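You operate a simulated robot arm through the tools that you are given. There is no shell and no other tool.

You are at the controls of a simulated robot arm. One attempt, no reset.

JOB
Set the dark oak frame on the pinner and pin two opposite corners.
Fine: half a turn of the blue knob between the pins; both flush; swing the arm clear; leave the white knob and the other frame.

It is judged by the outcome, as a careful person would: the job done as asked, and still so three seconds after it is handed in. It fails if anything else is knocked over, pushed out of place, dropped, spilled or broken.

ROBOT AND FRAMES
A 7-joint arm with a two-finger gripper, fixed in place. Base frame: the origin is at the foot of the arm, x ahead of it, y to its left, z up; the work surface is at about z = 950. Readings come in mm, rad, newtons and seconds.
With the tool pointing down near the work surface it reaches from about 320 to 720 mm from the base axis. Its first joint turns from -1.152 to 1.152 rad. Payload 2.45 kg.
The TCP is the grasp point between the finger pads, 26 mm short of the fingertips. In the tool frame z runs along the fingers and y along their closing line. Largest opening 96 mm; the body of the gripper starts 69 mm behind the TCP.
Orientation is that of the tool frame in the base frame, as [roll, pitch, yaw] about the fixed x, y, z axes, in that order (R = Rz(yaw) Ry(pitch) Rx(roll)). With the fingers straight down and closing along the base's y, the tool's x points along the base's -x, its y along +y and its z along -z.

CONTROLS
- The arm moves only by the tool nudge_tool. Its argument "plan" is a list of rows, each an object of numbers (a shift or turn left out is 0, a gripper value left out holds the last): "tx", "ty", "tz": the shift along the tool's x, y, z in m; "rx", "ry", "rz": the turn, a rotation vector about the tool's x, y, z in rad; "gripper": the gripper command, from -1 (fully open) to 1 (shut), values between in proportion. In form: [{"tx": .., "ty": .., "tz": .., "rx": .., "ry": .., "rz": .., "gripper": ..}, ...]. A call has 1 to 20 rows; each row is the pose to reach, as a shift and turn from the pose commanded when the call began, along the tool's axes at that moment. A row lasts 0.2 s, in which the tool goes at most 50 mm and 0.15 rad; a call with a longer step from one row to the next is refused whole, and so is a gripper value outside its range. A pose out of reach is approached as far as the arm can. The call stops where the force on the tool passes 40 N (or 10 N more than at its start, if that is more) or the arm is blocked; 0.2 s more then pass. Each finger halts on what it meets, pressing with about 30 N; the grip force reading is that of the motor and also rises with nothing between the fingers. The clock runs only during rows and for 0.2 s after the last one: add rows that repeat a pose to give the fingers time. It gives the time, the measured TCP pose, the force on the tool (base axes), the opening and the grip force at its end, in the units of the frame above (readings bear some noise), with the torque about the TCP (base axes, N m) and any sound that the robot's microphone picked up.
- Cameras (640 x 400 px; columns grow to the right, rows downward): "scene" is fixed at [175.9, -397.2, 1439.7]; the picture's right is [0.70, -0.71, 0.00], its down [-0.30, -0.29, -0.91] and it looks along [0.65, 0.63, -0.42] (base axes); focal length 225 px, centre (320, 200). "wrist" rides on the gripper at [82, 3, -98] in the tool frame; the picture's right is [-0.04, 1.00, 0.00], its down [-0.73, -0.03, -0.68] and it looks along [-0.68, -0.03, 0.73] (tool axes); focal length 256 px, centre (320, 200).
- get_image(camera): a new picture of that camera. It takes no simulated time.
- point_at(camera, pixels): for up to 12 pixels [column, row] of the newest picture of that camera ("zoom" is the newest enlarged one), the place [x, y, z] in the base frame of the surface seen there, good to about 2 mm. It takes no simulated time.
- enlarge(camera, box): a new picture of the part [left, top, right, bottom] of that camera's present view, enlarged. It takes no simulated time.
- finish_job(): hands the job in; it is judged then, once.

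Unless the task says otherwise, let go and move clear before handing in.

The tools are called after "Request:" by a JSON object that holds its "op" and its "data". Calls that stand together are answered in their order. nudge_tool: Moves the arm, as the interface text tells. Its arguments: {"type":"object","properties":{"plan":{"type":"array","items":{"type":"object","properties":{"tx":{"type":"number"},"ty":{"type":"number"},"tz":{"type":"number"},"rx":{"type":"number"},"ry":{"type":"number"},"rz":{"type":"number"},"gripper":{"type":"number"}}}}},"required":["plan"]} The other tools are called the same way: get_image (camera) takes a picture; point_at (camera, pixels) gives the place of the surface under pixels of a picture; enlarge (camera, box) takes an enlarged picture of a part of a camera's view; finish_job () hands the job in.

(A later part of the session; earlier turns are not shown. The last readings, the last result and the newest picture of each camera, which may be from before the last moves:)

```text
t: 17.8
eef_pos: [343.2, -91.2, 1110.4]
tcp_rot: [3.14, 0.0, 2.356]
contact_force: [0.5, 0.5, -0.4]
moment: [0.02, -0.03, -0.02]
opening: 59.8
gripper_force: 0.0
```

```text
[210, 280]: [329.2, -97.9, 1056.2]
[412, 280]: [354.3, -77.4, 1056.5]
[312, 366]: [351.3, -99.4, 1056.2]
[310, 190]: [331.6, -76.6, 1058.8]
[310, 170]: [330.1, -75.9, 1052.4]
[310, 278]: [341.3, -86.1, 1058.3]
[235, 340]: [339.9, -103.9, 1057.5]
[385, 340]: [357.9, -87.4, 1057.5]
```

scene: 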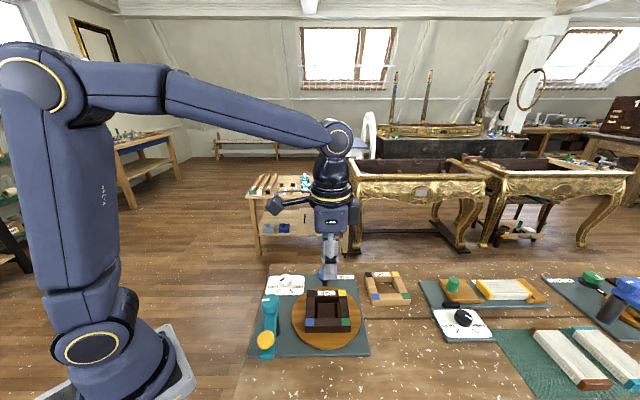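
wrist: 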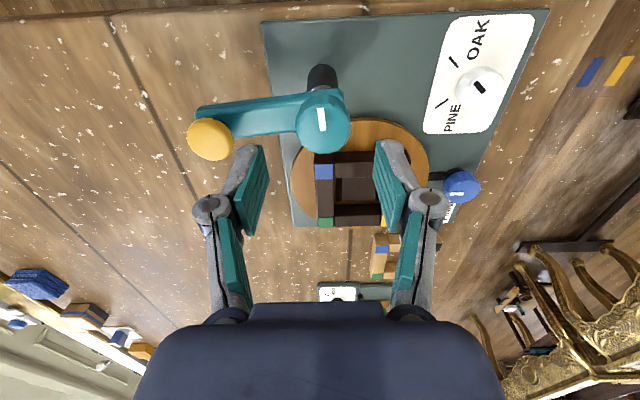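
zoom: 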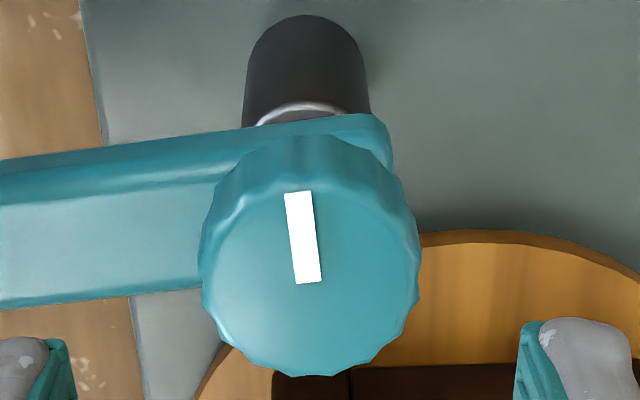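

Knob centre averages (343.3,-90) with radius about 16 mm; my TCP is within 1 mm. I'll descend so the fingertips reach z ≈ 1041 and close on the knob.

Request:
{"op": "nudge_tool", "data": {"plan": [{"tx": 0.0006, "ty": 0.0006, "tz": 0.02}, {"tx": 0.0006, "ty": 0.0006, "tz": 0.036}, {"tx": 0.0006, "ty": 0.0006, "tz": 0.0425}, {"tx": 0.0006, "ty": 0.0006, "tz": 0.0425}]}}

Request:
{"op": "nudge_tool", "data": {"plan": [{"gripper": 0.1}, {"gripper": 0.4}, {"gripper": 0.4}, {"gripper": 1.0}, {"gripper": 1.0}, {"gripper": 1.0}]}}

Request:
{"op": "get_image", "data": {"camera": "wrist"}}

Request:
{"op": "enlarge", "data": {"camera": "scene", "box": [230, 240, 310, 370]}}

```text
t: 18.8
eef_pos: [343.5, -90.4, 1067.6]
tcp_rot: [-3.14, 0.0, 2.354]
contact_force: [-1.1, -0.5, 0.6]
moment: [-0.01, 0.01, -0.01]
opening: 59.9
gripper_force: 0.1
```

```text
t: 20.2
eef_pos: [344.9, -89.0, 1067.2]
tcp_rot: [3.137, 0.001, 2.356]
contact_force: [17.0, 22.2, 2.9]
moment: [0.15, -0.42, -0.02]
opening: 35.4
gripper_force: 44.8
```

```text
taken
```

wrist: 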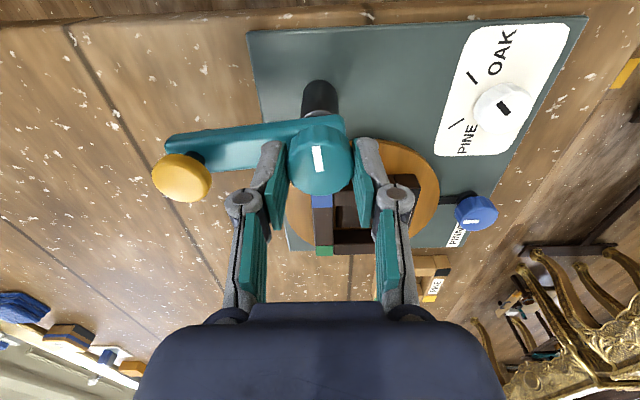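

```text
3.08 times, centred on (270, 305) of scene
```

zoom: 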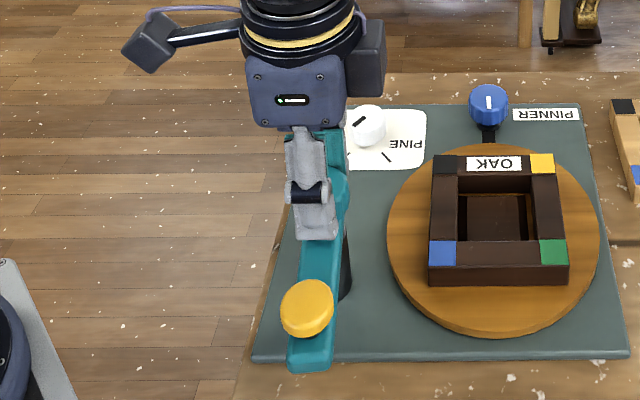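

The knob is gripped (35.4 mm) but a sideways force of about 28 N shows its centre is ~2 mm further along tool y. I'll shift to relieve that before turning.

Request:
{"op": "nudge_tool", "data": {"plan": [{"ty": 0.001}, {"ty": 0.002}, {"ty": 0.002}]}}

```text
t: 21.0
eef_pos: [344.6, -89.1, 1067.2]
tcp_rot: [-3.139, -0.001, 2.356]
contact_force: [14.1, 5.6, -23.3]
moment: [-0.02, -0.66, -0.02]
opening: 35.1
gripper_force: 45.2
```

Request:
{"op": "nudge_tool", "data": {"plan": [{"ty": 0.0}, {"ty": 0.0}]}}

```text
t: 21.6
eef_pos: [344.8, -89.1, 1068.1]
tcp_rot: [-3.14, -0.002, 2.357]
contact_force: [12.9, 1.3, -31.1]
moment: [-0.16, -0.37, -0.04]
opening: 35.2
gripper_force: 44.3
```

The residual forces look like stick from the off-centre closing. I'll open slightly, let the tool settle at the corrected centre, and re-close.

Request:
{"op": "nudge_tool", "data": {"plan": [{"gripper": 0.05}, {"gripper": 0.05}, {"gripper": 0.05}, {"gripper": 0.05}]}}

Request:
{"op": "nudge_tool", "data": {"plan": [{"gripper": 0.2}, {"gripper": 0.3}, {"gripper": 0.4}, {"gripper": 0.4}]}}

```text
t: 22.6
eef_pos: [344.8, -87.2, 1068.4]
tcp_rot: [-3.141, -0.001, 2.356]
contact_force: [0.0, 0.2, 0.2]
moment: [-0.03, 0.03, 0.02]
opening: 45.6
gripper_force: 0.1
```

```text
t: 23.6
eef_pos: [343.6, -89.3, 1068.8]
tcp_rot: [-3.14, 0.0, 2.356]
contact_force: [-1.2, -0.6, 1.5]
moment: [0.01, 0.13, 0.0]
opening: 35.2
gripper_force: 45.0
```

Now the knob is held cleanly, with forces near zero. I'll turn counter-clockwise by a small test amount and see whether the arm follows.

Request:
{"op": "nudge_tool", "data": {"plan": [{"rz": -0.06}, {"rz": -0.12}, {"rz": -0.2}, {"rz": -0.2}]}}

Request:
{"op": "enlarge", "data": {"camera": "scene", "box": [230, 240, 310, 370]}}

```text
t: 24.6
eef_pos: [345.1, -89.7, 1068.0]
tcp_rot: [3.141, -0.002, 2.558]
contact_force: [-1.9, 6.9, -14.5]
moment: [-0.24, -0.74, -0.04]
opening: 34.9
gripper_force: 45.1
```

```text
3.08 times, centred on (270, 305) of scene
```

zoom: 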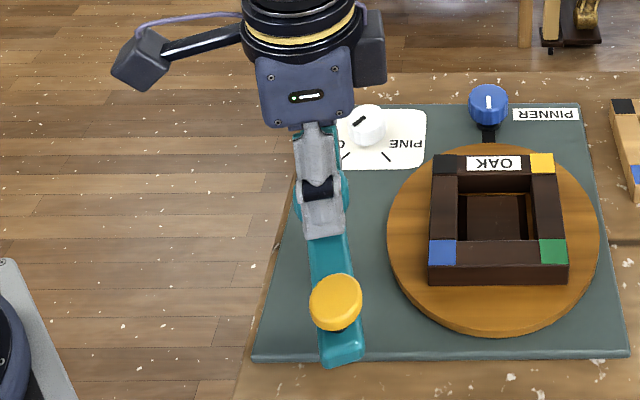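

The plunger arm moved with the knob (yellow cap from (307,307) to (335,302)). I'll keep turning in the same direction in steps.

Request:
{"op": "nudge_tool", "data": {"plan": [{"rz": -0.08}, {"rz": -0.16}, {"rz": -0.24}, {"rz": -0.32}, {"rz": -0.4}, {"rz": -0.48}, {"rz": -0.56}, {"rz": -0.64}, {"rz": -0.7}, {"rz": -0.7}]}}

Request:
{"op": "enlarge", "data": {"camera": "scene", "box": [230, 240, 390, 370]}}

```text
t: 26.8
eef_pos: [344.8, -87.6, 1068.1]
tcp_rot: [3.136, 0.0, -3.026]
contact_force: [-4.3, 32.5, 8.4]
moment: [0.58, 0.75, -0.01]
opening: 35.3
gripper_force: 45.2
```

```text
3.08 times, centred on (310, 305) of scene
```

zoom: 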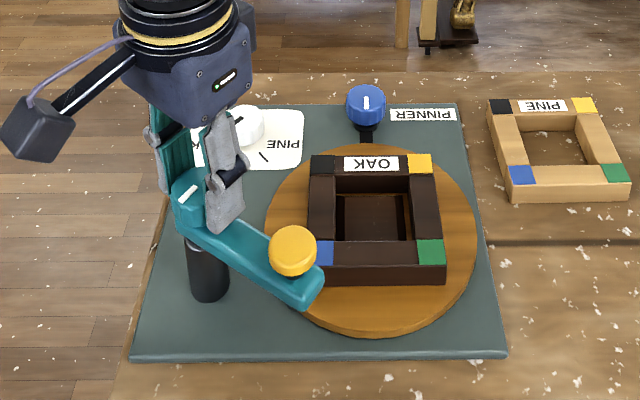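

The arm is at about 52° of swing, and the sideways force (32 N along +y) shows the pivot is about 1.7 mm off my commanded centre. I'll recentre on the estimated pivot (343.1,-87.4), then continue.

Request:
{"op": "nudge_tool", "data": {"plan": [{"tx": 0.0006, "ty": 0.0009}, {"tx": 0.0013, "ty": 0.0018}, {"tx": 0.0013, "ty": 0.0018}]}}

```text
t: 27.6
eef_pos: [344.6, -88.0, 1067.1]
tcp_rot: [-3.141, 0.005, -3.029]
contact_force: [7.3, 19.9, 2.3]
moment: [0.57, -0.23, -0.02]
opening: 35.0
gripper_force: 44.9
```

Request:
{"op": "nudge_tool", "data": {"plan": [{"tx": -0.0005, "ty": 0.0012}, {"tx": -0.0005, "ty": 0.0015}]}}

```text
t: 28.2
eef_pos: [344.5, -86.8, 1067.7]
tcp_rot: [-3.137, 0.003, -3.027]
contact_force: [6.0, -1.4, -4.2]
moment: [0.12, -1.4, 0.01]
opening: 35.0
gripper_force: 44.8
```

Forces are small now. I'll continue the swing by another 0.45 rad and check where the plunger sits over the blue corner.

Request:
{"op": "nudge_tool", "data": {"plan": [{"rz": -0.08}, {"rz": -0.16}, {"rz": -0.24}, {"rz": -0.32}, {"rz": -0.4}, {"rz": -0.45}, {"rz": -0.45}]}}

Request:
{"op": "get_image", "data": {"camera": "wrist"}}

Request:
{"op": "enlarge", "data": {"camera": "scene", "box": [250, 260, 370, 360]}}

```text
t: 29.8
eef_pos: [344.6, -87.7, 1069.2]
tcp_rot: [-3.139, 0.003, -2.575]
contact_force: [12.9, -20.9, -10.5]
moment: [-0.74, -0.03, 0.05]
opening: 35.3
gripper_force: 44.7
```

```text
taken
```

wrist: 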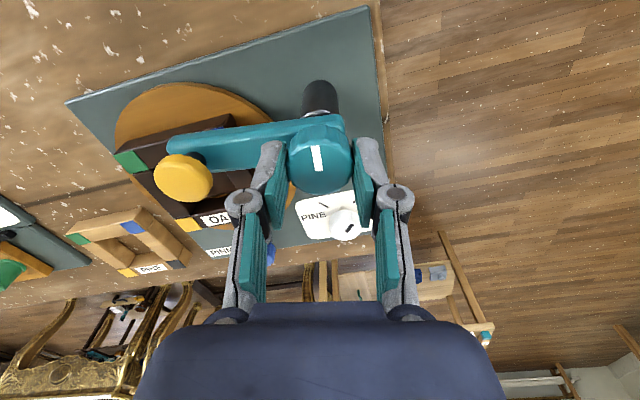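

```text
4.00 times, centred on (310, 310) of scene
```

zoom: 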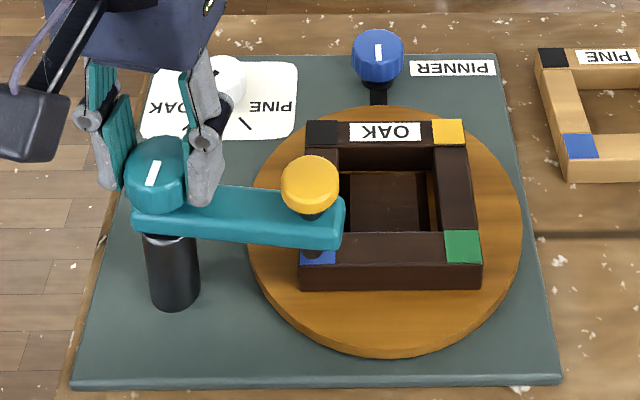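

The plunger's lower end is visible at about (312,252) just over the blue patch. I'll measure the cap and the tip to see how much swing remains.

Request:
{"op": "point_at", "data": {"camera": "zoom", "pixels": [[310, 178], [284, 182], [337, 182], [310, 160], [310, 200], [312, 253], [312, 248], [325, 258], [306, 258], [300, 290], [340, 240], [312, 215]]}}

Request:
{"op": "enlarge", "data": {"camera": "scene", "box": [300, 290, 350, 330]}}

```text
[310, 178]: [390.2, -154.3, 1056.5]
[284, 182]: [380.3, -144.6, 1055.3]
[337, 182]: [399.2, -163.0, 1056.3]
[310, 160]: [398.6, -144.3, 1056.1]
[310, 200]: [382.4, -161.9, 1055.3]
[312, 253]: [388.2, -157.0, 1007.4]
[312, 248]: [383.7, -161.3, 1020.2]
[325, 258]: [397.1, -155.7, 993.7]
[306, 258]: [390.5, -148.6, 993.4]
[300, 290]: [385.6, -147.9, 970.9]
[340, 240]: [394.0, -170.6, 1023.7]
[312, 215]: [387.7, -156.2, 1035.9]
```

```text
10.00 times, centred on (325, 310) of scene
```

zoom: 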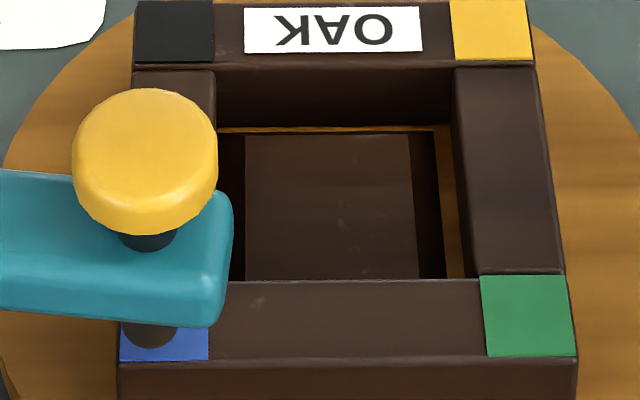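

The cap is at (390,-153.5); I'll measure the other corner patches to compute the blue patch centre exactly in the same camera.

Request:
{"op": "point_at", "data": {"camera": "zoom", "pixels": [[528, 315], [484, 280], [562, 278], [575, 352], [492, 354], [490, 30], [455, 60], [533, 58], [170, 35], [140, 62], [207, 62], [150, 338]]}}

```text
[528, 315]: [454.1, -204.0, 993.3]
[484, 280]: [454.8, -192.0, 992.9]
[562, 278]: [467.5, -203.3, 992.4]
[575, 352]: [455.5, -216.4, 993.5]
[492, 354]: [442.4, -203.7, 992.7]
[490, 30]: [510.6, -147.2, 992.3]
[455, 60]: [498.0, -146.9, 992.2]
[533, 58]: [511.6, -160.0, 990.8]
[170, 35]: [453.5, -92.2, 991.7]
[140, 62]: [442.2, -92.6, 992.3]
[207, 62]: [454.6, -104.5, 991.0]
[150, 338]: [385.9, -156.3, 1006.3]
```

The blue patch centre is (398.5,-148.5) and the arm needs about 7° more to put the plunger at (397.5,-146.7). I'll recentre 1.5 mm along -tool y to relieve side force and turn the rest.

Request:
{"op": "nudge_tool", "data": {"plan": [{"ty": -0.001}, {"ty": -0.0015, "rz": -0.04}, {"ty": -0.0015, "rz": -0.08}, {"ty": -0.0015, "rz": -0.127}, {"ty": -0.0015, "rz": -0.127}]}}

Request:
{"op": "enlarge", "data": {"camera": "scene", "box": [250, 260, 370, 360]}}

Request:
{"op": "enlarge", "data": {"camera": "scene", "box": [300, 290, 350, 330]}}

```text
t: 31.0
eef_pos: [344.5, -86.7, 1069.2]
tcp_rot: [3.141, 0.0, -2.449]
contact_force: [-7.9, -11.6, 25.3]
moment: [-0.15, 0.31, -0.59]
opening: 35.1
gripper_force: 45.1
```

```text
4.00 times, centred on (310, 310) of scene
```

zoom: 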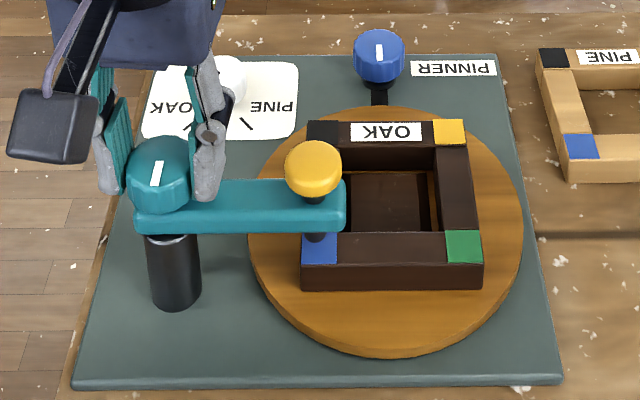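

```text
10.00 times, centred on (325, 310) of scene
```

zoom: 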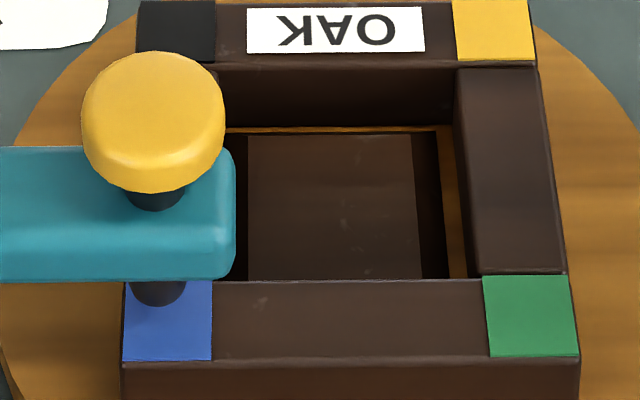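

The plunger tip now projects onto the middle of the blue patch, and the twist moment of -0.59 N·m suggests the arm has reached its stop. I'll measure the cap and tip here before letting go.

Request:
{"op": "point_at", "data": {"camera": "zoom", "pixels": [[155, 110], [86, 120], [222, 120], [155, 60], [155, 165], [158, 300], [150, 205], [170, 330], [130, 284], [210, 284], [212, 358], [127, 358]]}}

```text
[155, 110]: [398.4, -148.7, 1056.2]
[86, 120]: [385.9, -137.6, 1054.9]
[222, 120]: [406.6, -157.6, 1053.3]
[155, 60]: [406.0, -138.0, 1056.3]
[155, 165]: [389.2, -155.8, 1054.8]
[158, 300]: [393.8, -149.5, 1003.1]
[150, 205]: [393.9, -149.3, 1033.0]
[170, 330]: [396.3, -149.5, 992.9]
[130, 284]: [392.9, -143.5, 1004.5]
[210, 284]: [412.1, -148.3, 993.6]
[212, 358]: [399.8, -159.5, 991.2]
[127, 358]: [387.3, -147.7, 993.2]
```

The plunger cap is centred at (397,-147.2) over the blue patch centred near (399.5,-148), which is good. I'll release the teal knob and rise straight up.

Request:
{"op": "nudge_tool", "data": {"plan": [{"gripper": 0.1}, {"gripper": -0.2}, {"gripper": -0.2}, {"gripper": -0.2}]}}

Request:
{"op": "nudge_tool", "data": {"plan": [{"tz": -0.02}, {"tz": -0.05}, {"tz": -0.08}, {"tz": -0.1}, {"tz": -0.1}]}}

Request:
{"op": "get_image", "data": {"camera": "wrist"}}

Request:
{"op": "enlarge", "data": {"camera": "scene", "box": [250, 260, 370, 360]}}

```text
t: 32.0
eef_pos: [344.7, -86.5, 1068.9]
tcp_rot: [-3.141, 0.0, -2.449]
contact_force: [0.4, 0.2, 0.7]
moment: [0.0, 0.0, -0.02]
opening: 57.6
gripper_force: 0.1
```

```text
t: 33.2
eef_pos: [344.1, -88.0, 1167.6]
tcp_rot: [-3.141, 0.0, -2.448]
contact_force: [-0.5, 0.5, -0.3]
moment: [0.0, 0.0, 0.0]
opening: 57.5
gripper_force: 0.0
```

```text
taken
```

wrist: 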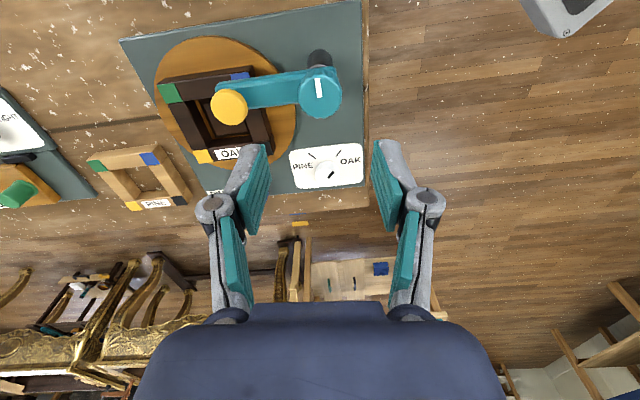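

```text
4.00 times, centred on (310, 310) of scene
```

zoom: 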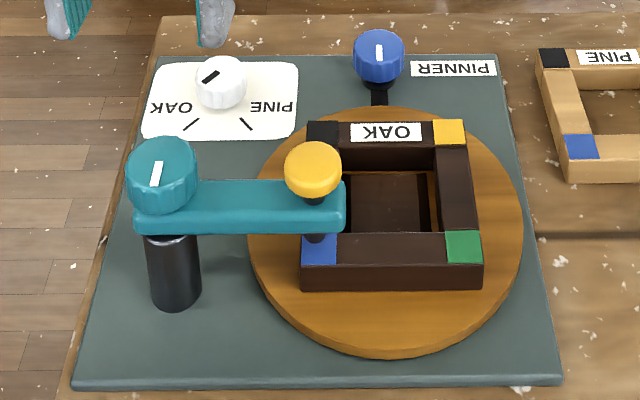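

The arm stayed put after release. Now I'll close the fingers, return the gripper to neutral yaw, and move above the yellow cap.

Request:
{"op": "nudge_tool", "data": {"plan": [{"tx": -0.0005, "ty": -0.015, "rz": 0.12, "gripper": 1.0}, {"tx": -0.001, "ty": -0.03, "rz": 0.24, "gripper": 1.0}, {"tx": -0.0015, "ty": -0.045, "rz": 0.36}, {"tx": -0.002, "ty": -0.06, "rz": 0.48}, {"tx": -0.0024, "ty": -0.0796, "rz": 0.6, "tz": 0.01}, {"tx": -0.0024, "ty": -0.0796, "rz": 0.693, "tz": 0.03}, {"tx": -0.0024, "ty": -0.0796, "rz": 0.693, "tz": 0.055}, {"tx": -0.0024, "ty": -0.0796, "rz": 0.693, "tz": 0.055}]}}

Request:
{"op": "get_image", "data": {"camera": "wrist"}}

Request:
{"op": "enlarge", "data": {"camera": "scene", "box": [250, 240, 370, 340]}}

```text
t: 35.0
eef_pos: [397.1, -147.3, 1111.7]
tcp_rot: [-3.14, 0.0, 3.141]
contact_force: [0.2, -0.4, -0.7]
moment: [0.0, 0.0, -0.03]
opening: 0.0
gripper_force: 28.1
```

```text
taken
```

wrist: 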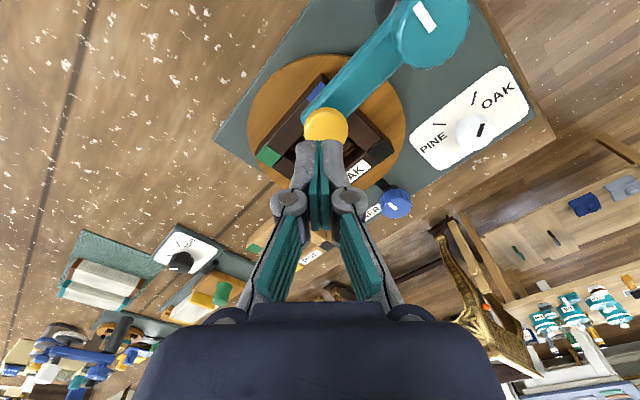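

```text
4.00 times, centred on (310, 290) of scene
```

zoom: 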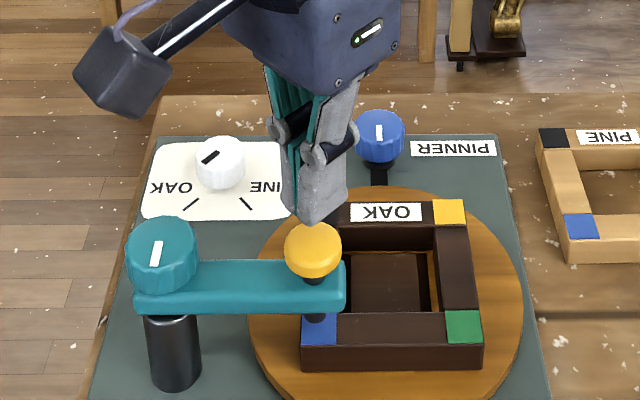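

The fingers are near-centred above the cap. I'll verify the cap centre in the wrist view before pressing.

Request:
{"op": "enlarge", "data": {"camera": "wrist", "box": [280, 90, 376, 150]}}

Request:
{"op": "point_at", "data": {"camera": "zoom", "pixels": [[305, 240], [165, 240], [445, 240], [310, 140], [310, 320], [210, 170], [410, 170]]}}

```text
6.67 times, centred on (328, 120) of wrist
```

zoom: 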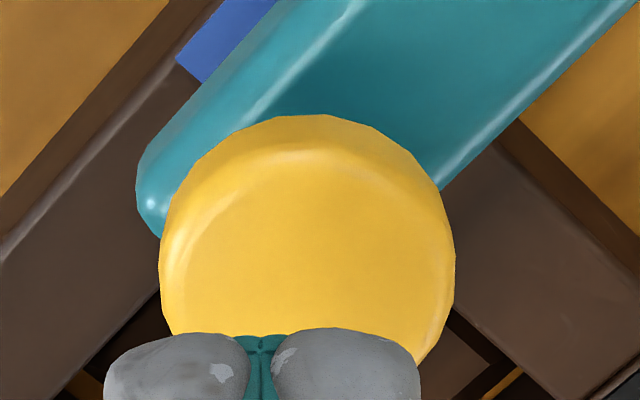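

```text
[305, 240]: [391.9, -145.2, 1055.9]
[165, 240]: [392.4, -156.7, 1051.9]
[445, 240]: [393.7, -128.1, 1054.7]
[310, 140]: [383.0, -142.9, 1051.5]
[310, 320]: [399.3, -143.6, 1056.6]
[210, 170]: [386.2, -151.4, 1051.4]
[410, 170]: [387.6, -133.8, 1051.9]
```

The wrist view and the pivot geometry both put the cap centre at about (398,-143.8), 3.5 mm further in +y than I am. I'll shift there and descend to just above the cap.

Request:
{"op": "nudge_tool", "data": {"plan": [{"tx": -0.0009, "ty": 0.0035, "tz": 0.005}, {"tx": -0.0009, "ty": 0.0035, "tz": 0.015}, {"tx": -0.0009, "ty": 0.0035, "tz": 0.023}, {"tx": -0.0009, "ty": 0.0035, "tz": 0.026}, {"tx": -0.0009, "ty": 0.0035, "tz": 0.026}]}}

Request:
{"op": "enlarge", "data": {"camera": "wrist", "box": [264, 80, 392, 180]}}

Request:
{"op": "enlarge", "data": {"camera": "scene", "box": [280, 270, 350, 330]}}

```text
t: 36.2
eef_pos: [398.0, -143.9, 1086.6]
tcp_rot: [-3.14, -0.001, 3.141]
contact_force: [-0.2, 1.0, -0.6]
moment: [-0.02, 0.01, -0.01]
opening: 0.0
gripper_force: 28.4
```

```text
4.00 times, centred on (328, 130) of wrist
```

zoom: 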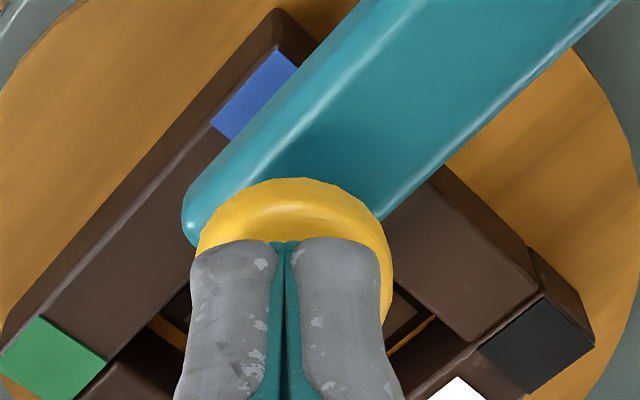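

```text
6.67 times, centred on (315, 300) of scene
```

zoom: 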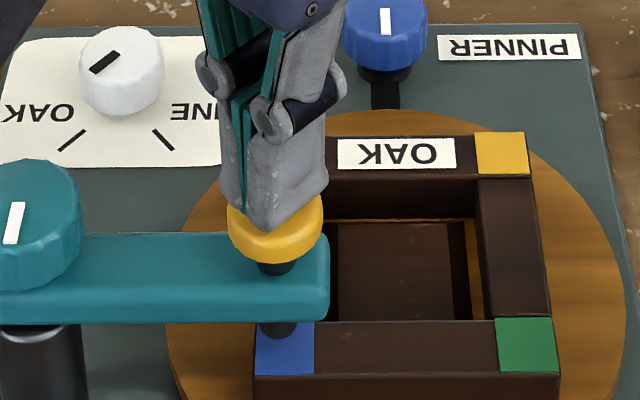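

Fingertips are centred over the cap. I'll press down in 1 mm steps and watch the force and microphone.

Request:
{"op": "nudge_tool", "data": {"plan": [{"tz": 0.002}, {"tz": 0.004}, {"tz": 0.005}, {"tz": 0.006}, {"tz": 0.007}, {"tz": 0.008}, {"tz": 0.008}]}}

Request:
{"op": "enlarge", "data": {"camera": "scene", "box": [280, 270, 350, 330]}}

```text
t: 37.8
eef_pos: [397.8, -143.5, 1079.4]
tcp_rot: [-3.141, 0.0, -3.141]
contact_force: [-0.1, 0.8, 1.4]
moment: [0.01, 0.05, 0.0]
opening: 6.1
gripper_force: 28.8
```

```text
6.67 times, centred on (315, 300) of scene
```

zoom: 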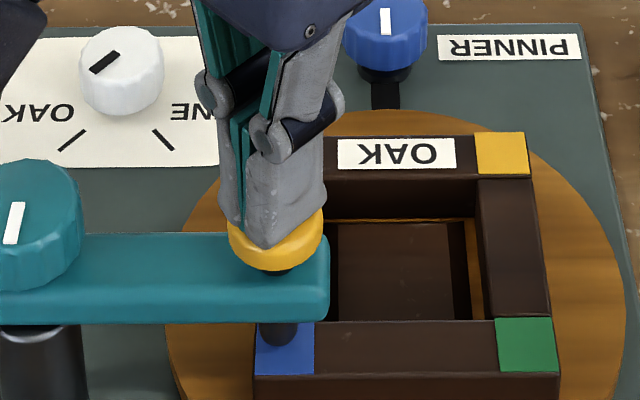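

The opening reads 6.1 mm although the fingers should be shut, so something is odd at the fingertips. I'll look closely before pushing more.

Request:
{"op": "enlarge", "data": {"camera": "scene", "box": [295, 275, 335, 315]}}

Request:
{"op": "enlarge", "data": {"camera": "wrist", "box": [270, 90, 382, 190]}}

```text
10.00 times, centred on (315, 295) of scene
```

zoom: 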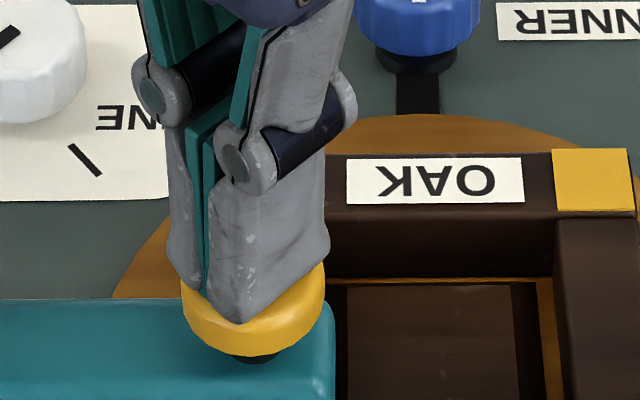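

```text
4.00 times, centred on (326, 140) of wrist
```

zoom: 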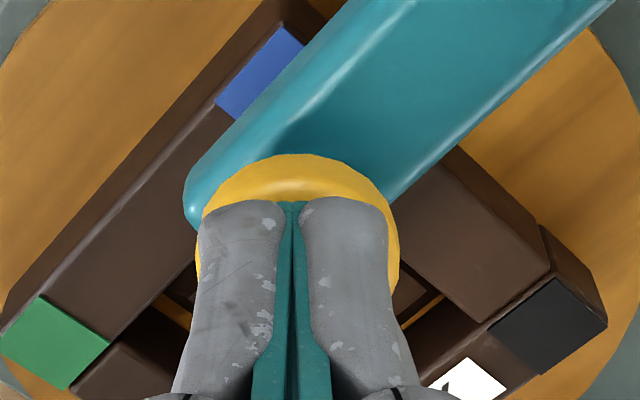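

The fingertips are flat on the cap and it has gone down about 3 mm with little force. I'll continue pressing slowly.

Request:
{"op": "nudge_tool", "data": {"plan": [{"tz": 0.001}, {"tz": 0.002}, {"tz": 0.003}, {"tz": 0.004}, {"tz": 0.004}]}}

Request:
{"op": "enlarge", "data": {"camera": "scene", "box": [280, 270, 350, 330]}}

Request:
{"op": "enlarge", "data": {"camera": "wrist", "box": [270, 90, 382, 190]}}

```text
t: 39.0
eef_pos: [398.2, -143.8, 1074.9]
tcp_rot: [-3.141, 0.0, 3.141]
contact_force: [0.8, -0.4, 1.7]
moment: [-0.01, -0.01, -0.03]
opening: 6.3
gripper_force: 28.6
```

```text
6.67 times, centred on (315, 300) of scene
```

zoom: 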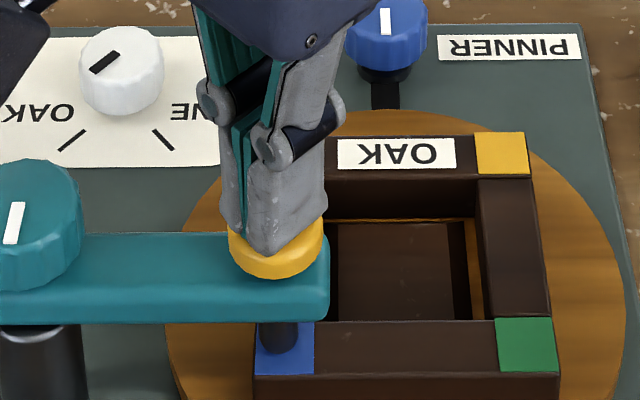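

```text
4.00 times, centred on (326, 140) of wrist
```

zoom: 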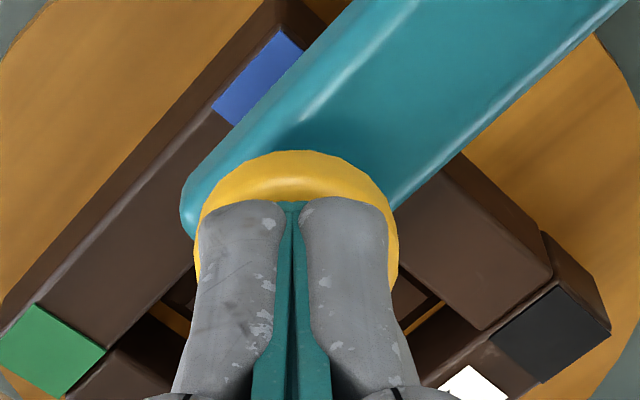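

The plunger tip is now close to the blue patch. I'll keep pressing; force should rise once the pin is being driven.

Request:
{"op": "nudge_tool", "data": {"plan": [{"tz": 0.001}, {"tz": 0.002}, {"tz": 0.003}, {"tz": 0.004}, {"tz": 0.004}]}}

Request:
{"op": "enlarge", "data": {"camera": "scene", "box": [280, 270, 350, 330]}}

```text
t: 40.2
eef_pos: [398.4, -143.4, 1071.9]
tcp_rot: [-3.14, 0.0, 3.141]
contact_force: [-1.0, 0.6, 6.2]
moment: [0.02, 0.01, 0.01]
opening: 5.9
gripper_force: 28.2
heard: click
```

```text
6.67 times, centred on (315, 300) of scene
```

zoom: 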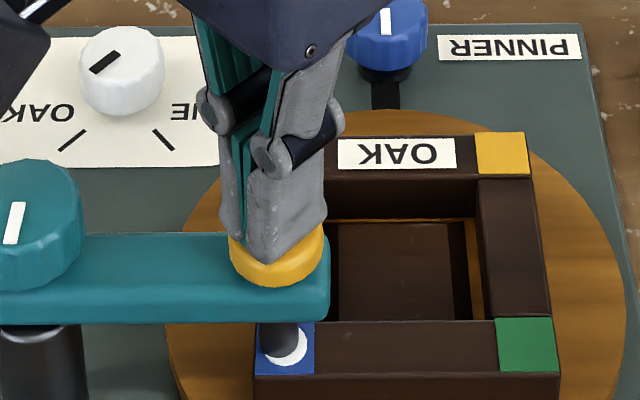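

A click was heard and a white pin head appeared at (287,350) on the blue patch, with 6 N of force. I'll press a bit further to see whether there is remaining travel before the stop.

Request:
{"op": "nudge_tool", "data": {"plan": [{"tz": 0.0005}, {"tz": 0.001}, {"tz": 0.001}]}}

Request:
{"op": "enlarge", "data": {"camera": "scene", "box": [300, 300, 340, 335]}}

```text
t: 41.0
eef_pos: [398.8, -142.9, 1071.1]
tcp_rot: [-3.141, 0.003, 3.141]
contact_force: [-3.1, 2.6, 25.4]
moment: [0.1, 0.1, 0.04]
opening: 5.9
gripper_force: 28.6
```

```text
11.43 times, centred on (320, 318) of scene
```

zoom: 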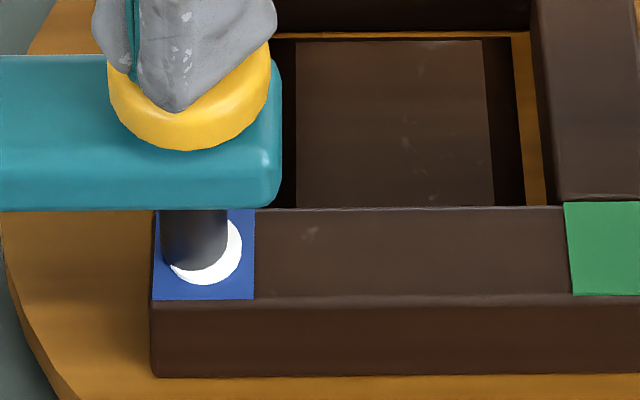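

Force climbed to 25 N in under 1 mm, so the plunger is at its stop. I'll lift off and inspect the pin.

Request:
{"op": "nudge_tool", "data": {"plan": [{"tz": -0.003}, {"tz": -0.008}, {"tz": -0.016}, {"tz": -0.03}, {"tz": -0.05}, {"tz": -0.07}, {"tz": -0.09}, {"tz": -0.09}]}}

Request:
{"op": "enlarge", "data": {"camera": "scene", "box": [280, 270, 350, 330]}}

Request:
{"op": "get_image", "data": {"camera": "wrist"}}

```text
t: 42.8
eef_pos: [399.7, -143.0, 1162.3]
tcp_rot: [-3.141, 0.0, -3.141]
contact_force: [0.3, -0.1, 0.6]
moment: [-0.01, -0.03, -0.01]
opening: 0.1
gripper_force: 28.5
```

```text
6.67 times, centred on (315, 300) of scene
```

zoom: 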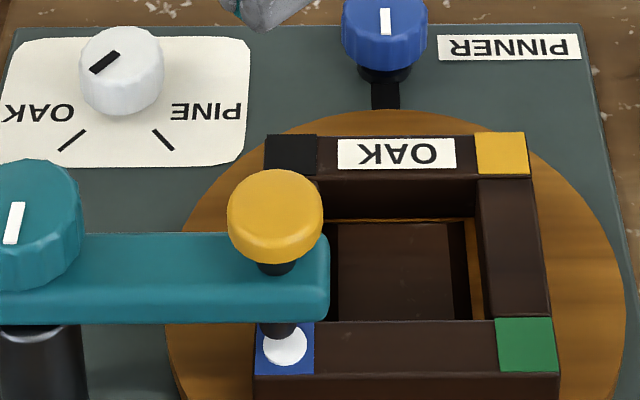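

```text
taken
```

wrist: 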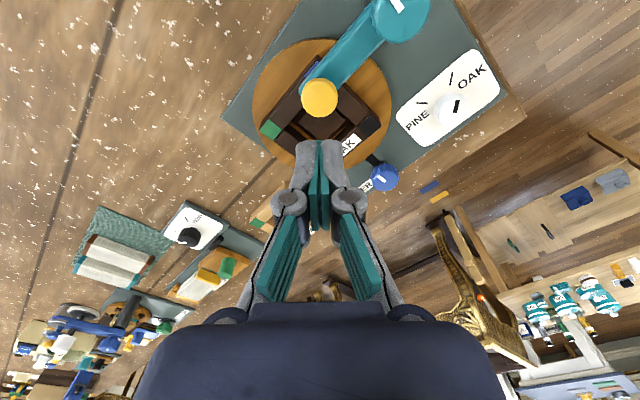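

The cap sprang back and a white pin head remains on the blue corner. I'll zoom in and check whether it's flush.

Request:
{"op": "enlarge", "data": {"camera": "scene", "box": [302, 312, 322, 330]}}

Request:
{"op": "point_at", "data": {"camera": "zoom", "pixels": [[300, 190], [260, 190], [340, 190], [300, 220], [230, 270], [360, 270], [420, 200], [500, 200], [215, 200]]}}

```text
16.00 times, centred on (312, 321) of scene
```

zoom: 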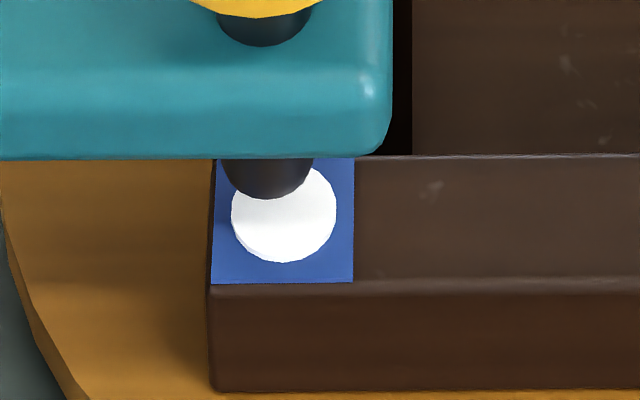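

```text
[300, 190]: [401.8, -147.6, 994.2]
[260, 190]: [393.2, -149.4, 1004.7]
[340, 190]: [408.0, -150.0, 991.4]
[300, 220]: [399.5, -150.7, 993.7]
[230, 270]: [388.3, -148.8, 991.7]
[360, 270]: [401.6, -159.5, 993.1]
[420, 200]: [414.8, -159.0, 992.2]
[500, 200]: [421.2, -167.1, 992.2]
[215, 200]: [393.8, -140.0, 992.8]
```

The pin head reads z ≈ 994 against patch ≈ 992.5, so it's down to within measuring error, and the plunger bottomed out. Next is the blue knob, so I'll measure it and the surrounding clearances.

Request:
{"op": "enlarge", "data": {"camera": "scene", "box": [305, 260, 353, 290]}}

Request:
{"op": "point_at", "data": {"camera": "zoom", "pixels": [[262, 125], [178, 130], [350, 130], [262, 75], [262, 165], [262, 210], [262, 250], [262, 290]]}}

Request:
{"op": "enlarge", "data": {"camera": "wrist", "box": [345, 140, 425, 200]}}

Request:
{"op": "point_at", "data": {"camera": "zoom", "pixels": [[320, 290], [210, 270], [420, 270], [310, 210], [310, 350], [250, 150]]}}

```text
13.33 times, centred on (329, 275) of scene
```

zoom: 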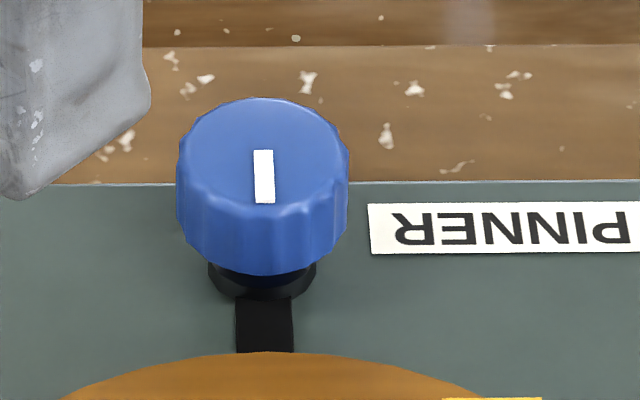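

```text
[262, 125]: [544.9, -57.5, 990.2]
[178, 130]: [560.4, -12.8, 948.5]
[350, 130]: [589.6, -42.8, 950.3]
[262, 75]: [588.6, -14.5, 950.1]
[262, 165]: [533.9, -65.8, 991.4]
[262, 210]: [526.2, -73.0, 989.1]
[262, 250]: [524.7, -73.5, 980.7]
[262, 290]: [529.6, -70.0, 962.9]
```

```text
6.67 times, centred on (385, 170) of wrist
```

zoom: 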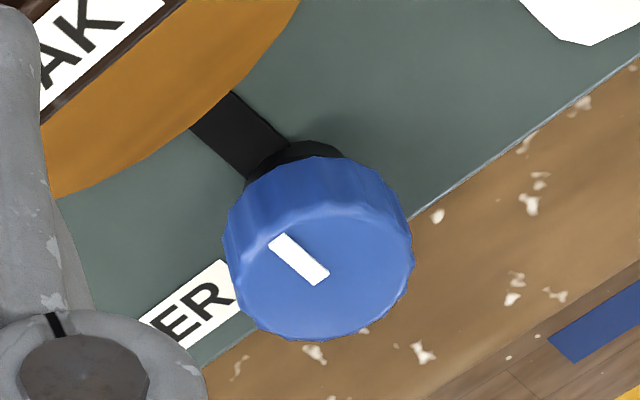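

```text
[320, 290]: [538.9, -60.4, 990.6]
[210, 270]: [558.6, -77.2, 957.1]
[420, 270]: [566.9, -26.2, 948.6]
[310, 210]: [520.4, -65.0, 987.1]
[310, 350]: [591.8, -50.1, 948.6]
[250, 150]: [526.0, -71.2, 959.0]
```

The blue knob is centred near (537.5,-62), top 991, pointer now aimed at the disc. I'll move above it, opening the fingers and pre-turning the gripper 90° so a full half turn fits in its range.

Request:
{"op": "nudge_tool", "data": {"plan": [{"tx": -0.014, "ty": 0.008, "rz": 0.13, "gripper": -0.25}, {"tx": -0.028, "ty": 0.016, "rz": 0.26}, {"tx": -0.042, "ty": 0.024, "rz": 0.39}, {"tx": -0.056, "ty": 0.032, "rz": 0.52}, {"tx": -0.07, "ty": 0.04, "rz": 0.65}, {"tx": -0.084, "ty": 0.048, "rz": 0.78}, {"tx": -0.098, "ty": 0.056, "rz": 0.91}, {"tx": -0.112, "ty": 0.064, "rz": 1.04}, {"tx": -0.126, "ty": 0.073, "rz": 1.17, "tz": 0.01}, {"tx": -0.1385, "ty": 0.081, "rz": 1.3, "tz": 0.03}, {"tx": -0.1385, "ty": 0.081, "rz": 1.43, "tz": 0.05}, {"tx": -0.1385, "ty": 0.081, "rz": 1.5708, "tz": 0.062}, {"tx": -0.1385, "ty": 0.081, "rz": 1.5708, "tz": 0.062}]}}

Request:
{"op": "get_image", "data": {"camera": "wrist"}}

Request:
{"op": "get_image", "data": {"camera": "scene"}}

```text
t: 45.6
eef_pos: [535.7, -62.2, 1098.8]
tcp_rot: [-3.141, 0.0, 1.568]
contact_force: [-0.3, 0.1, 0.1]
moment: [-0.01, -0.06, 0.02]
opening: 60.0
gripper_force: 0.1
```

```text
taken
```

wrist: 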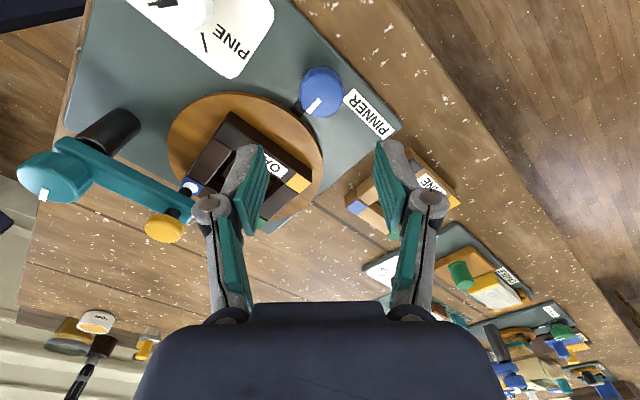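

```text
taken
```

scene: 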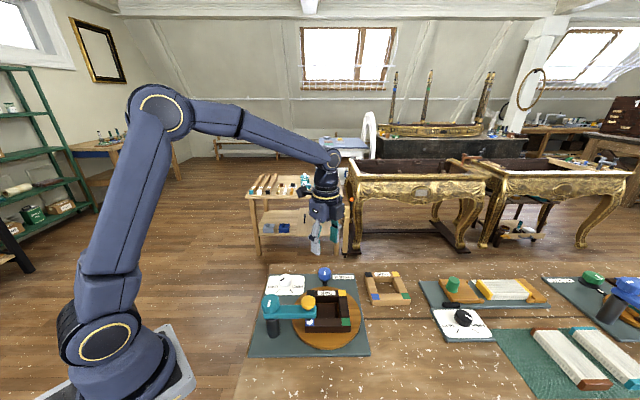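

The knob sits at (321,92) between the fingers in the wrist view. I'll measure its top-face rim for centring.

Request:
{"op": "enlarge", "data": {"camera": "wrist", "box": [281, 60, 361, 130]}}

Request:
{"op": "point_at", "data": {"camera": "zoom", "pixels": [[330, 190], [215, 210], [440, 200], [325, 280], [325, 120], [245, 260], [410, 260], [325, 100], [325, 210]]}}

```text
5.71 times, centred on (321, 95) of wrist
```

zoom: 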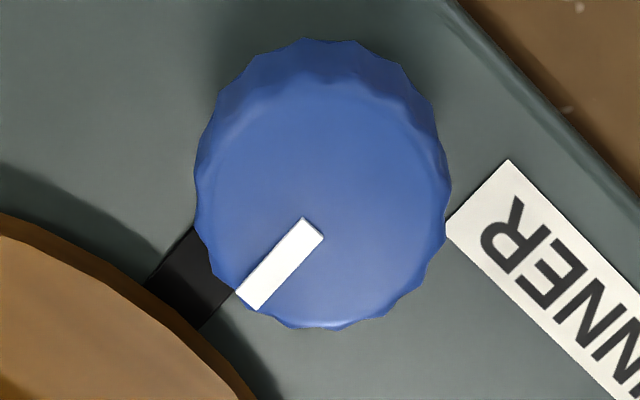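

```text
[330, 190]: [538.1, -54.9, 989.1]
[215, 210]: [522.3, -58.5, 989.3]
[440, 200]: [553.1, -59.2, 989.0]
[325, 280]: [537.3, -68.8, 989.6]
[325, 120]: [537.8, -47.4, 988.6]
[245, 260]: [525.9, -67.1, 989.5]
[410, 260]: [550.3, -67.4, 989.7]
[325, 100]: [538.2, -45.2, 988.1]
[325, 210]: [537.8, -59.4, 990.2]
```

Knob centre is (537.7,-60). I'll shift 2–3 mm to centre on it and descend to fingertips at z ≈ 972.

Request:
{"op": "nudge_tool", "data": {"plan": [{"tx": 0.0025, "ty": 0.0015, "tz": 0.02}, {"tx": 0.0025, "ty": 0.0015, "tz": 0.05}, {"tx": 0.0025, "ty": 0.0015, "tz": 0.075}, {"tx": 0.0025, "ty": 0.0015, "tz": 0.09}, {"tx": 0.0025, "ty": 0.0015, "tz": 0.0995}, {"tx": 0.0025, "ty": 0.0015, "tz": 0.0995}]}}

Request:
{"op": "get_image", "data": {"camera": "wrist"}}

Request:
{"op": "enlarge", "data": {"camera": "scene", "box": [260, 230, 380, 330]}}

```text
t: 47.0
eef_pos: [538.8, -59.7, 997.7]
tcp_rot: [3.141, -0.001, 1.572]
contact_force: [1.4, 0.2, 0.5]
moment: [-0.01, 0.0, -0.04]
opening: 60.2
gripper_force: 0.0
```

```text
taken
```

wrist: 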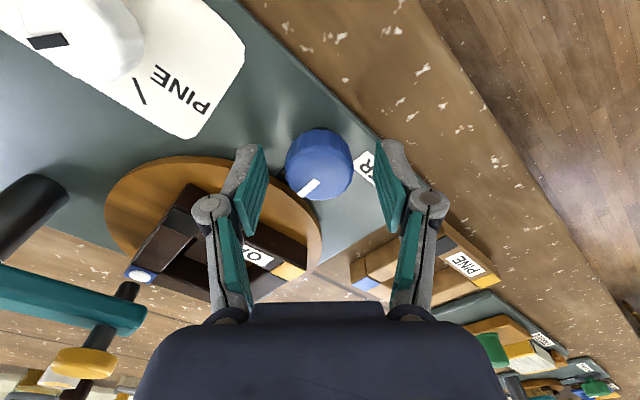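

```text
4.00 times, centred on (320, 280) of scene
```

zoom: 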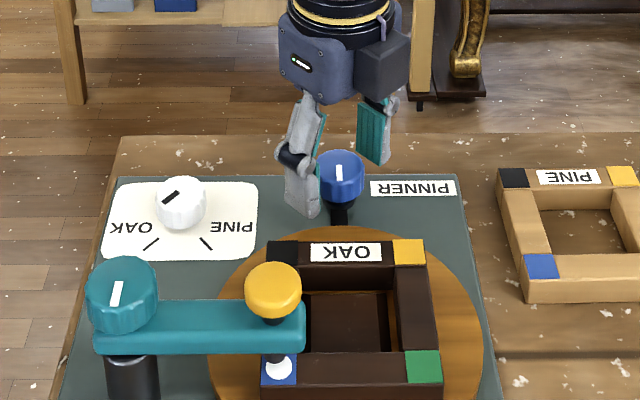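

Fingers straddle the knob (columns 285–353, centre 319) with no contact. I'll close on it now.

Request:
{"op": "nudge_tool", "data": {"plan": [{"gripper": 0.1}, {"gripper": 0.25}, {"gripper": 0.4}, {"gripper": 0.4}, {"gripper": 0.4}]}}

```text
t: 48.2
eef_pos: [539.0, -59.6, 997.5]
tcp_rot: [-3.14, 0.001, 1.571]
contact_force: [-5.1, 0.1, 1.9]
moment: [0.09, 0.23, 0.01]
opening: 34.7
gripper_force: 45.0
```

Good centring (only 5 N sideways). I'll turn counter-clockwise a little and watch which way and how far the disc moves.

Request:
{"op": "nudge_tool", "data": {"plan": [{"ty": -0.0003, "rz": -0.08}, {"ty": -0.0003, "rz": -0.16}, {"ty": -0.0003, "rz": -0.25}, {"ty": -0.0003, "rz": -0.25}]}}

Request:
{"op": "enlarge", "data": {"camera": "scene", "box": [250, 250, 370, 350]}}

```text
t: 49.2
eef_pos: [538.2, -59.5, 998.9]
tcp_rot: [-3.141, 0.0, 1.822]
contact_force: [-2.6, 3.0, -9.9]
moment: [-0.28, -0.46, -0.02]
opening: 34.8
gripper_force: 44.8
```

```text
4.00 times, centred on (310, 300) of scene
```

zoom: 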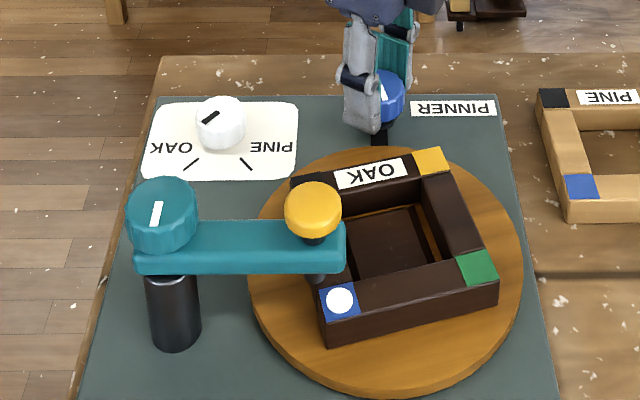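

The disc and frame turned with the knob, the same way and about 1:1, and the frame stays seated. I'll continue turning in stages.

Request:
{"op": "nudge_tool", "data": {"plan": [{"rz": -0.07}, {"rz": -0.14}, {"rz": -0.21}, {"rz": -0.28}, {"rz": -0.35}, {"rz": -0.42}, {"rz": -0.49}, {"rz": -0.56}, {"rz": -0.6}, {"rz": -0.6}]}}

Request:
{"op": "enlarge", "data": {"camera": "scene", "box": [250, 250, 370, 350]}}

```text
t: 51.4
eef_pos: [538.1, -60.0, 997.4]
tcp_rot: [-3.142, -0.002, 2.423]
contact_force: [3.9, 5.8, -29.3]
moment: [-0.44, -0.8, 0.02]
opening: 34.8
gripper_force: 44.8
```

```text
4.00 times, centred on (310, 300) of scene
```

zoom: 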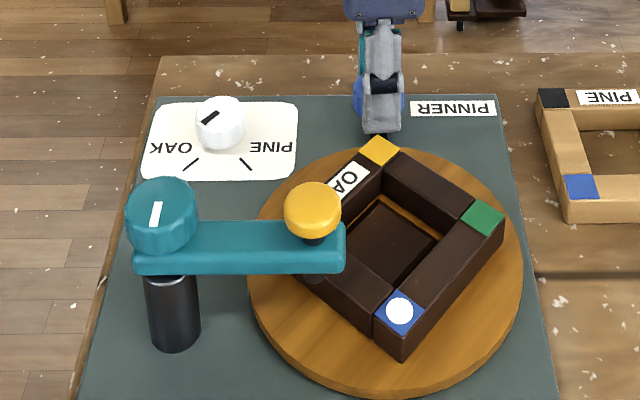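

The frame has turned about 49° cleanly. A downward pull of 29 N has built up, so I'll lower the command by 1.5 mm and continue.

Request:
{"op": "nudge_tool", "data": {"plan": [{"tz": 0.0008}, {"tz": 0.0015}, {"tz": 0.0015, "rz": -0.07}, {"tz": 0.0015, "rz": -0.14}, {"tz": 0.0015, "rz": -0.21}, {"tz": 0.0015, "rz": -0.28}, {"tz": 0.0015, "rz": -0.35}, {"tz": 0.0015, "rz": -0.42}, {"tz": 0.0015, "rz": -0.49}, {"tz": 0.0015, "rz": -0.56}, {"tz": 0.0015, "rz": -0.6}, {"tz": 0.0015, "rz": -0.6}]}}

Request:
{"op": "enlarge", "data": {"camera": "scene", "box": [250, 250, 370, 350]}}

```text
t: 54.0
eef_pos: [538.4, -59.6, 998.0]
tcp_rot: [-3.141, 0.001, 3.022]
contact_force: [-1.9, 9.5, 21.0]
moment: [0.17, -0.29, 0.06]
opening: 34.4
gripper_force: 45.1
```

```text
4.00 times, centred on (310, 300) of scene
```

zoom: 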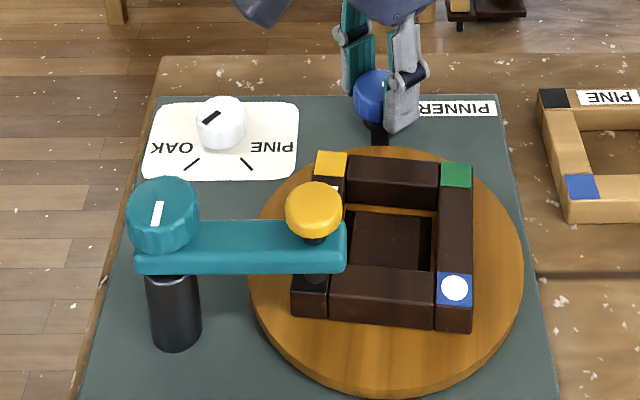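

About 83° turned, with blue at (455,288) and black now under the plunger area. I'll continue with a small height correction.

Request:
{"op": "nudge_tool", "data": {"plan": [{"tz": -0.0008}, {"tz": -0.0008, "rz": -0.07}, {"tz": -0.0008, "rz": -0.14}, {"tz": -0.0008, "rz": -0.21}, {"tz": -0.0008, "rz": -0.28}, {"tz": -0.0008, "rz": -0.35}, {"tz": -0.0008, "rz": -0.42}, {"tz": -0.0008, "rz": -0.49}, {"tz": -0.0008, "rz": -0.56}, {"tz": -0.0008, "rz": -0.6}, {"tz": -0.0008, "rz": -0.6}]}}

Request:
{"op": "enlarge", "data": {"camera": "scene", "box": [250, 250, 370, 350]}}

```text
t: 56.4
eef_pos: [537.9, -59.6, 997.6]
tcp_rot: [-3.141, 0.002, -2.662]
contact_force: [6.1, 3.5, 8.2]
moment: [0.58, -1.15, 0.0]
opening: 34.6
gripper_force: 45.2
```

```text
4.00 times, centred on (310, 300) of scene
```

zoom: 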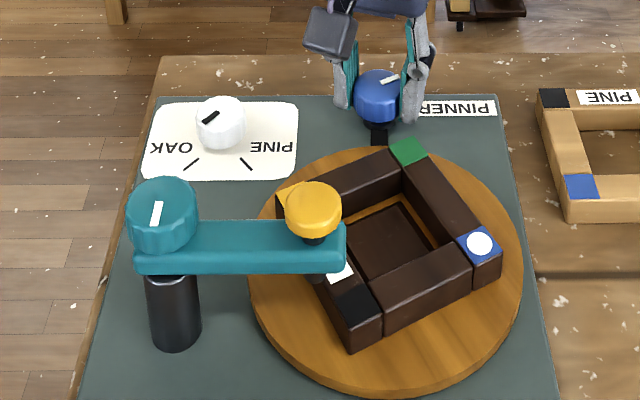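

Turned 2.05 rad so far, all smooth. I'll continue 0.6 rad more.

Request:
{"op": "nudge_tool", "data": {"plan": [{"rz": -0.07}, {"rz": -0.14}, {"rz": -0.21}, {"rz": -0.28}, {"rz": -0.35}, {"rz": -0.42}, {"rz": -0.49}, {"rz": -0.56}, {"rz": -0.6}, {"rz": -0.6}]}}

Request:
{"op": "enlarge", "data": {"camera": "scene", "box": [250, 250, 370, 350]}}

```text
t: 58.6
eef_pos: [537.6, -60.6, 998.0]
tcp_rot: [3.141, -0.001, -2.061]
contact_force: [0.1, 3.4, 8.7]
moment: [0.52, -0.34, 0.01]
opening: 34.4
gripper_force: 44.8
```

```text
4.00 times, centred on (310, 300) of scene
```

zoom: 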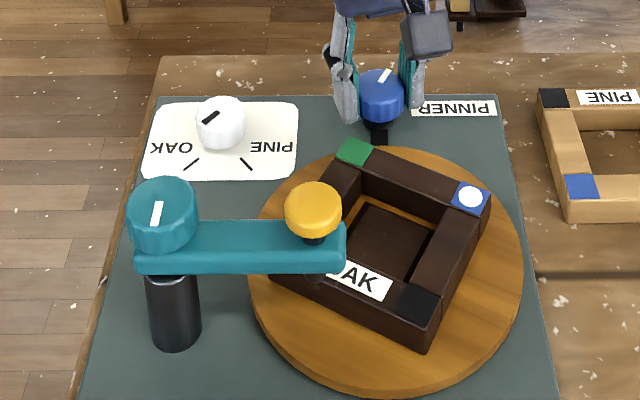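

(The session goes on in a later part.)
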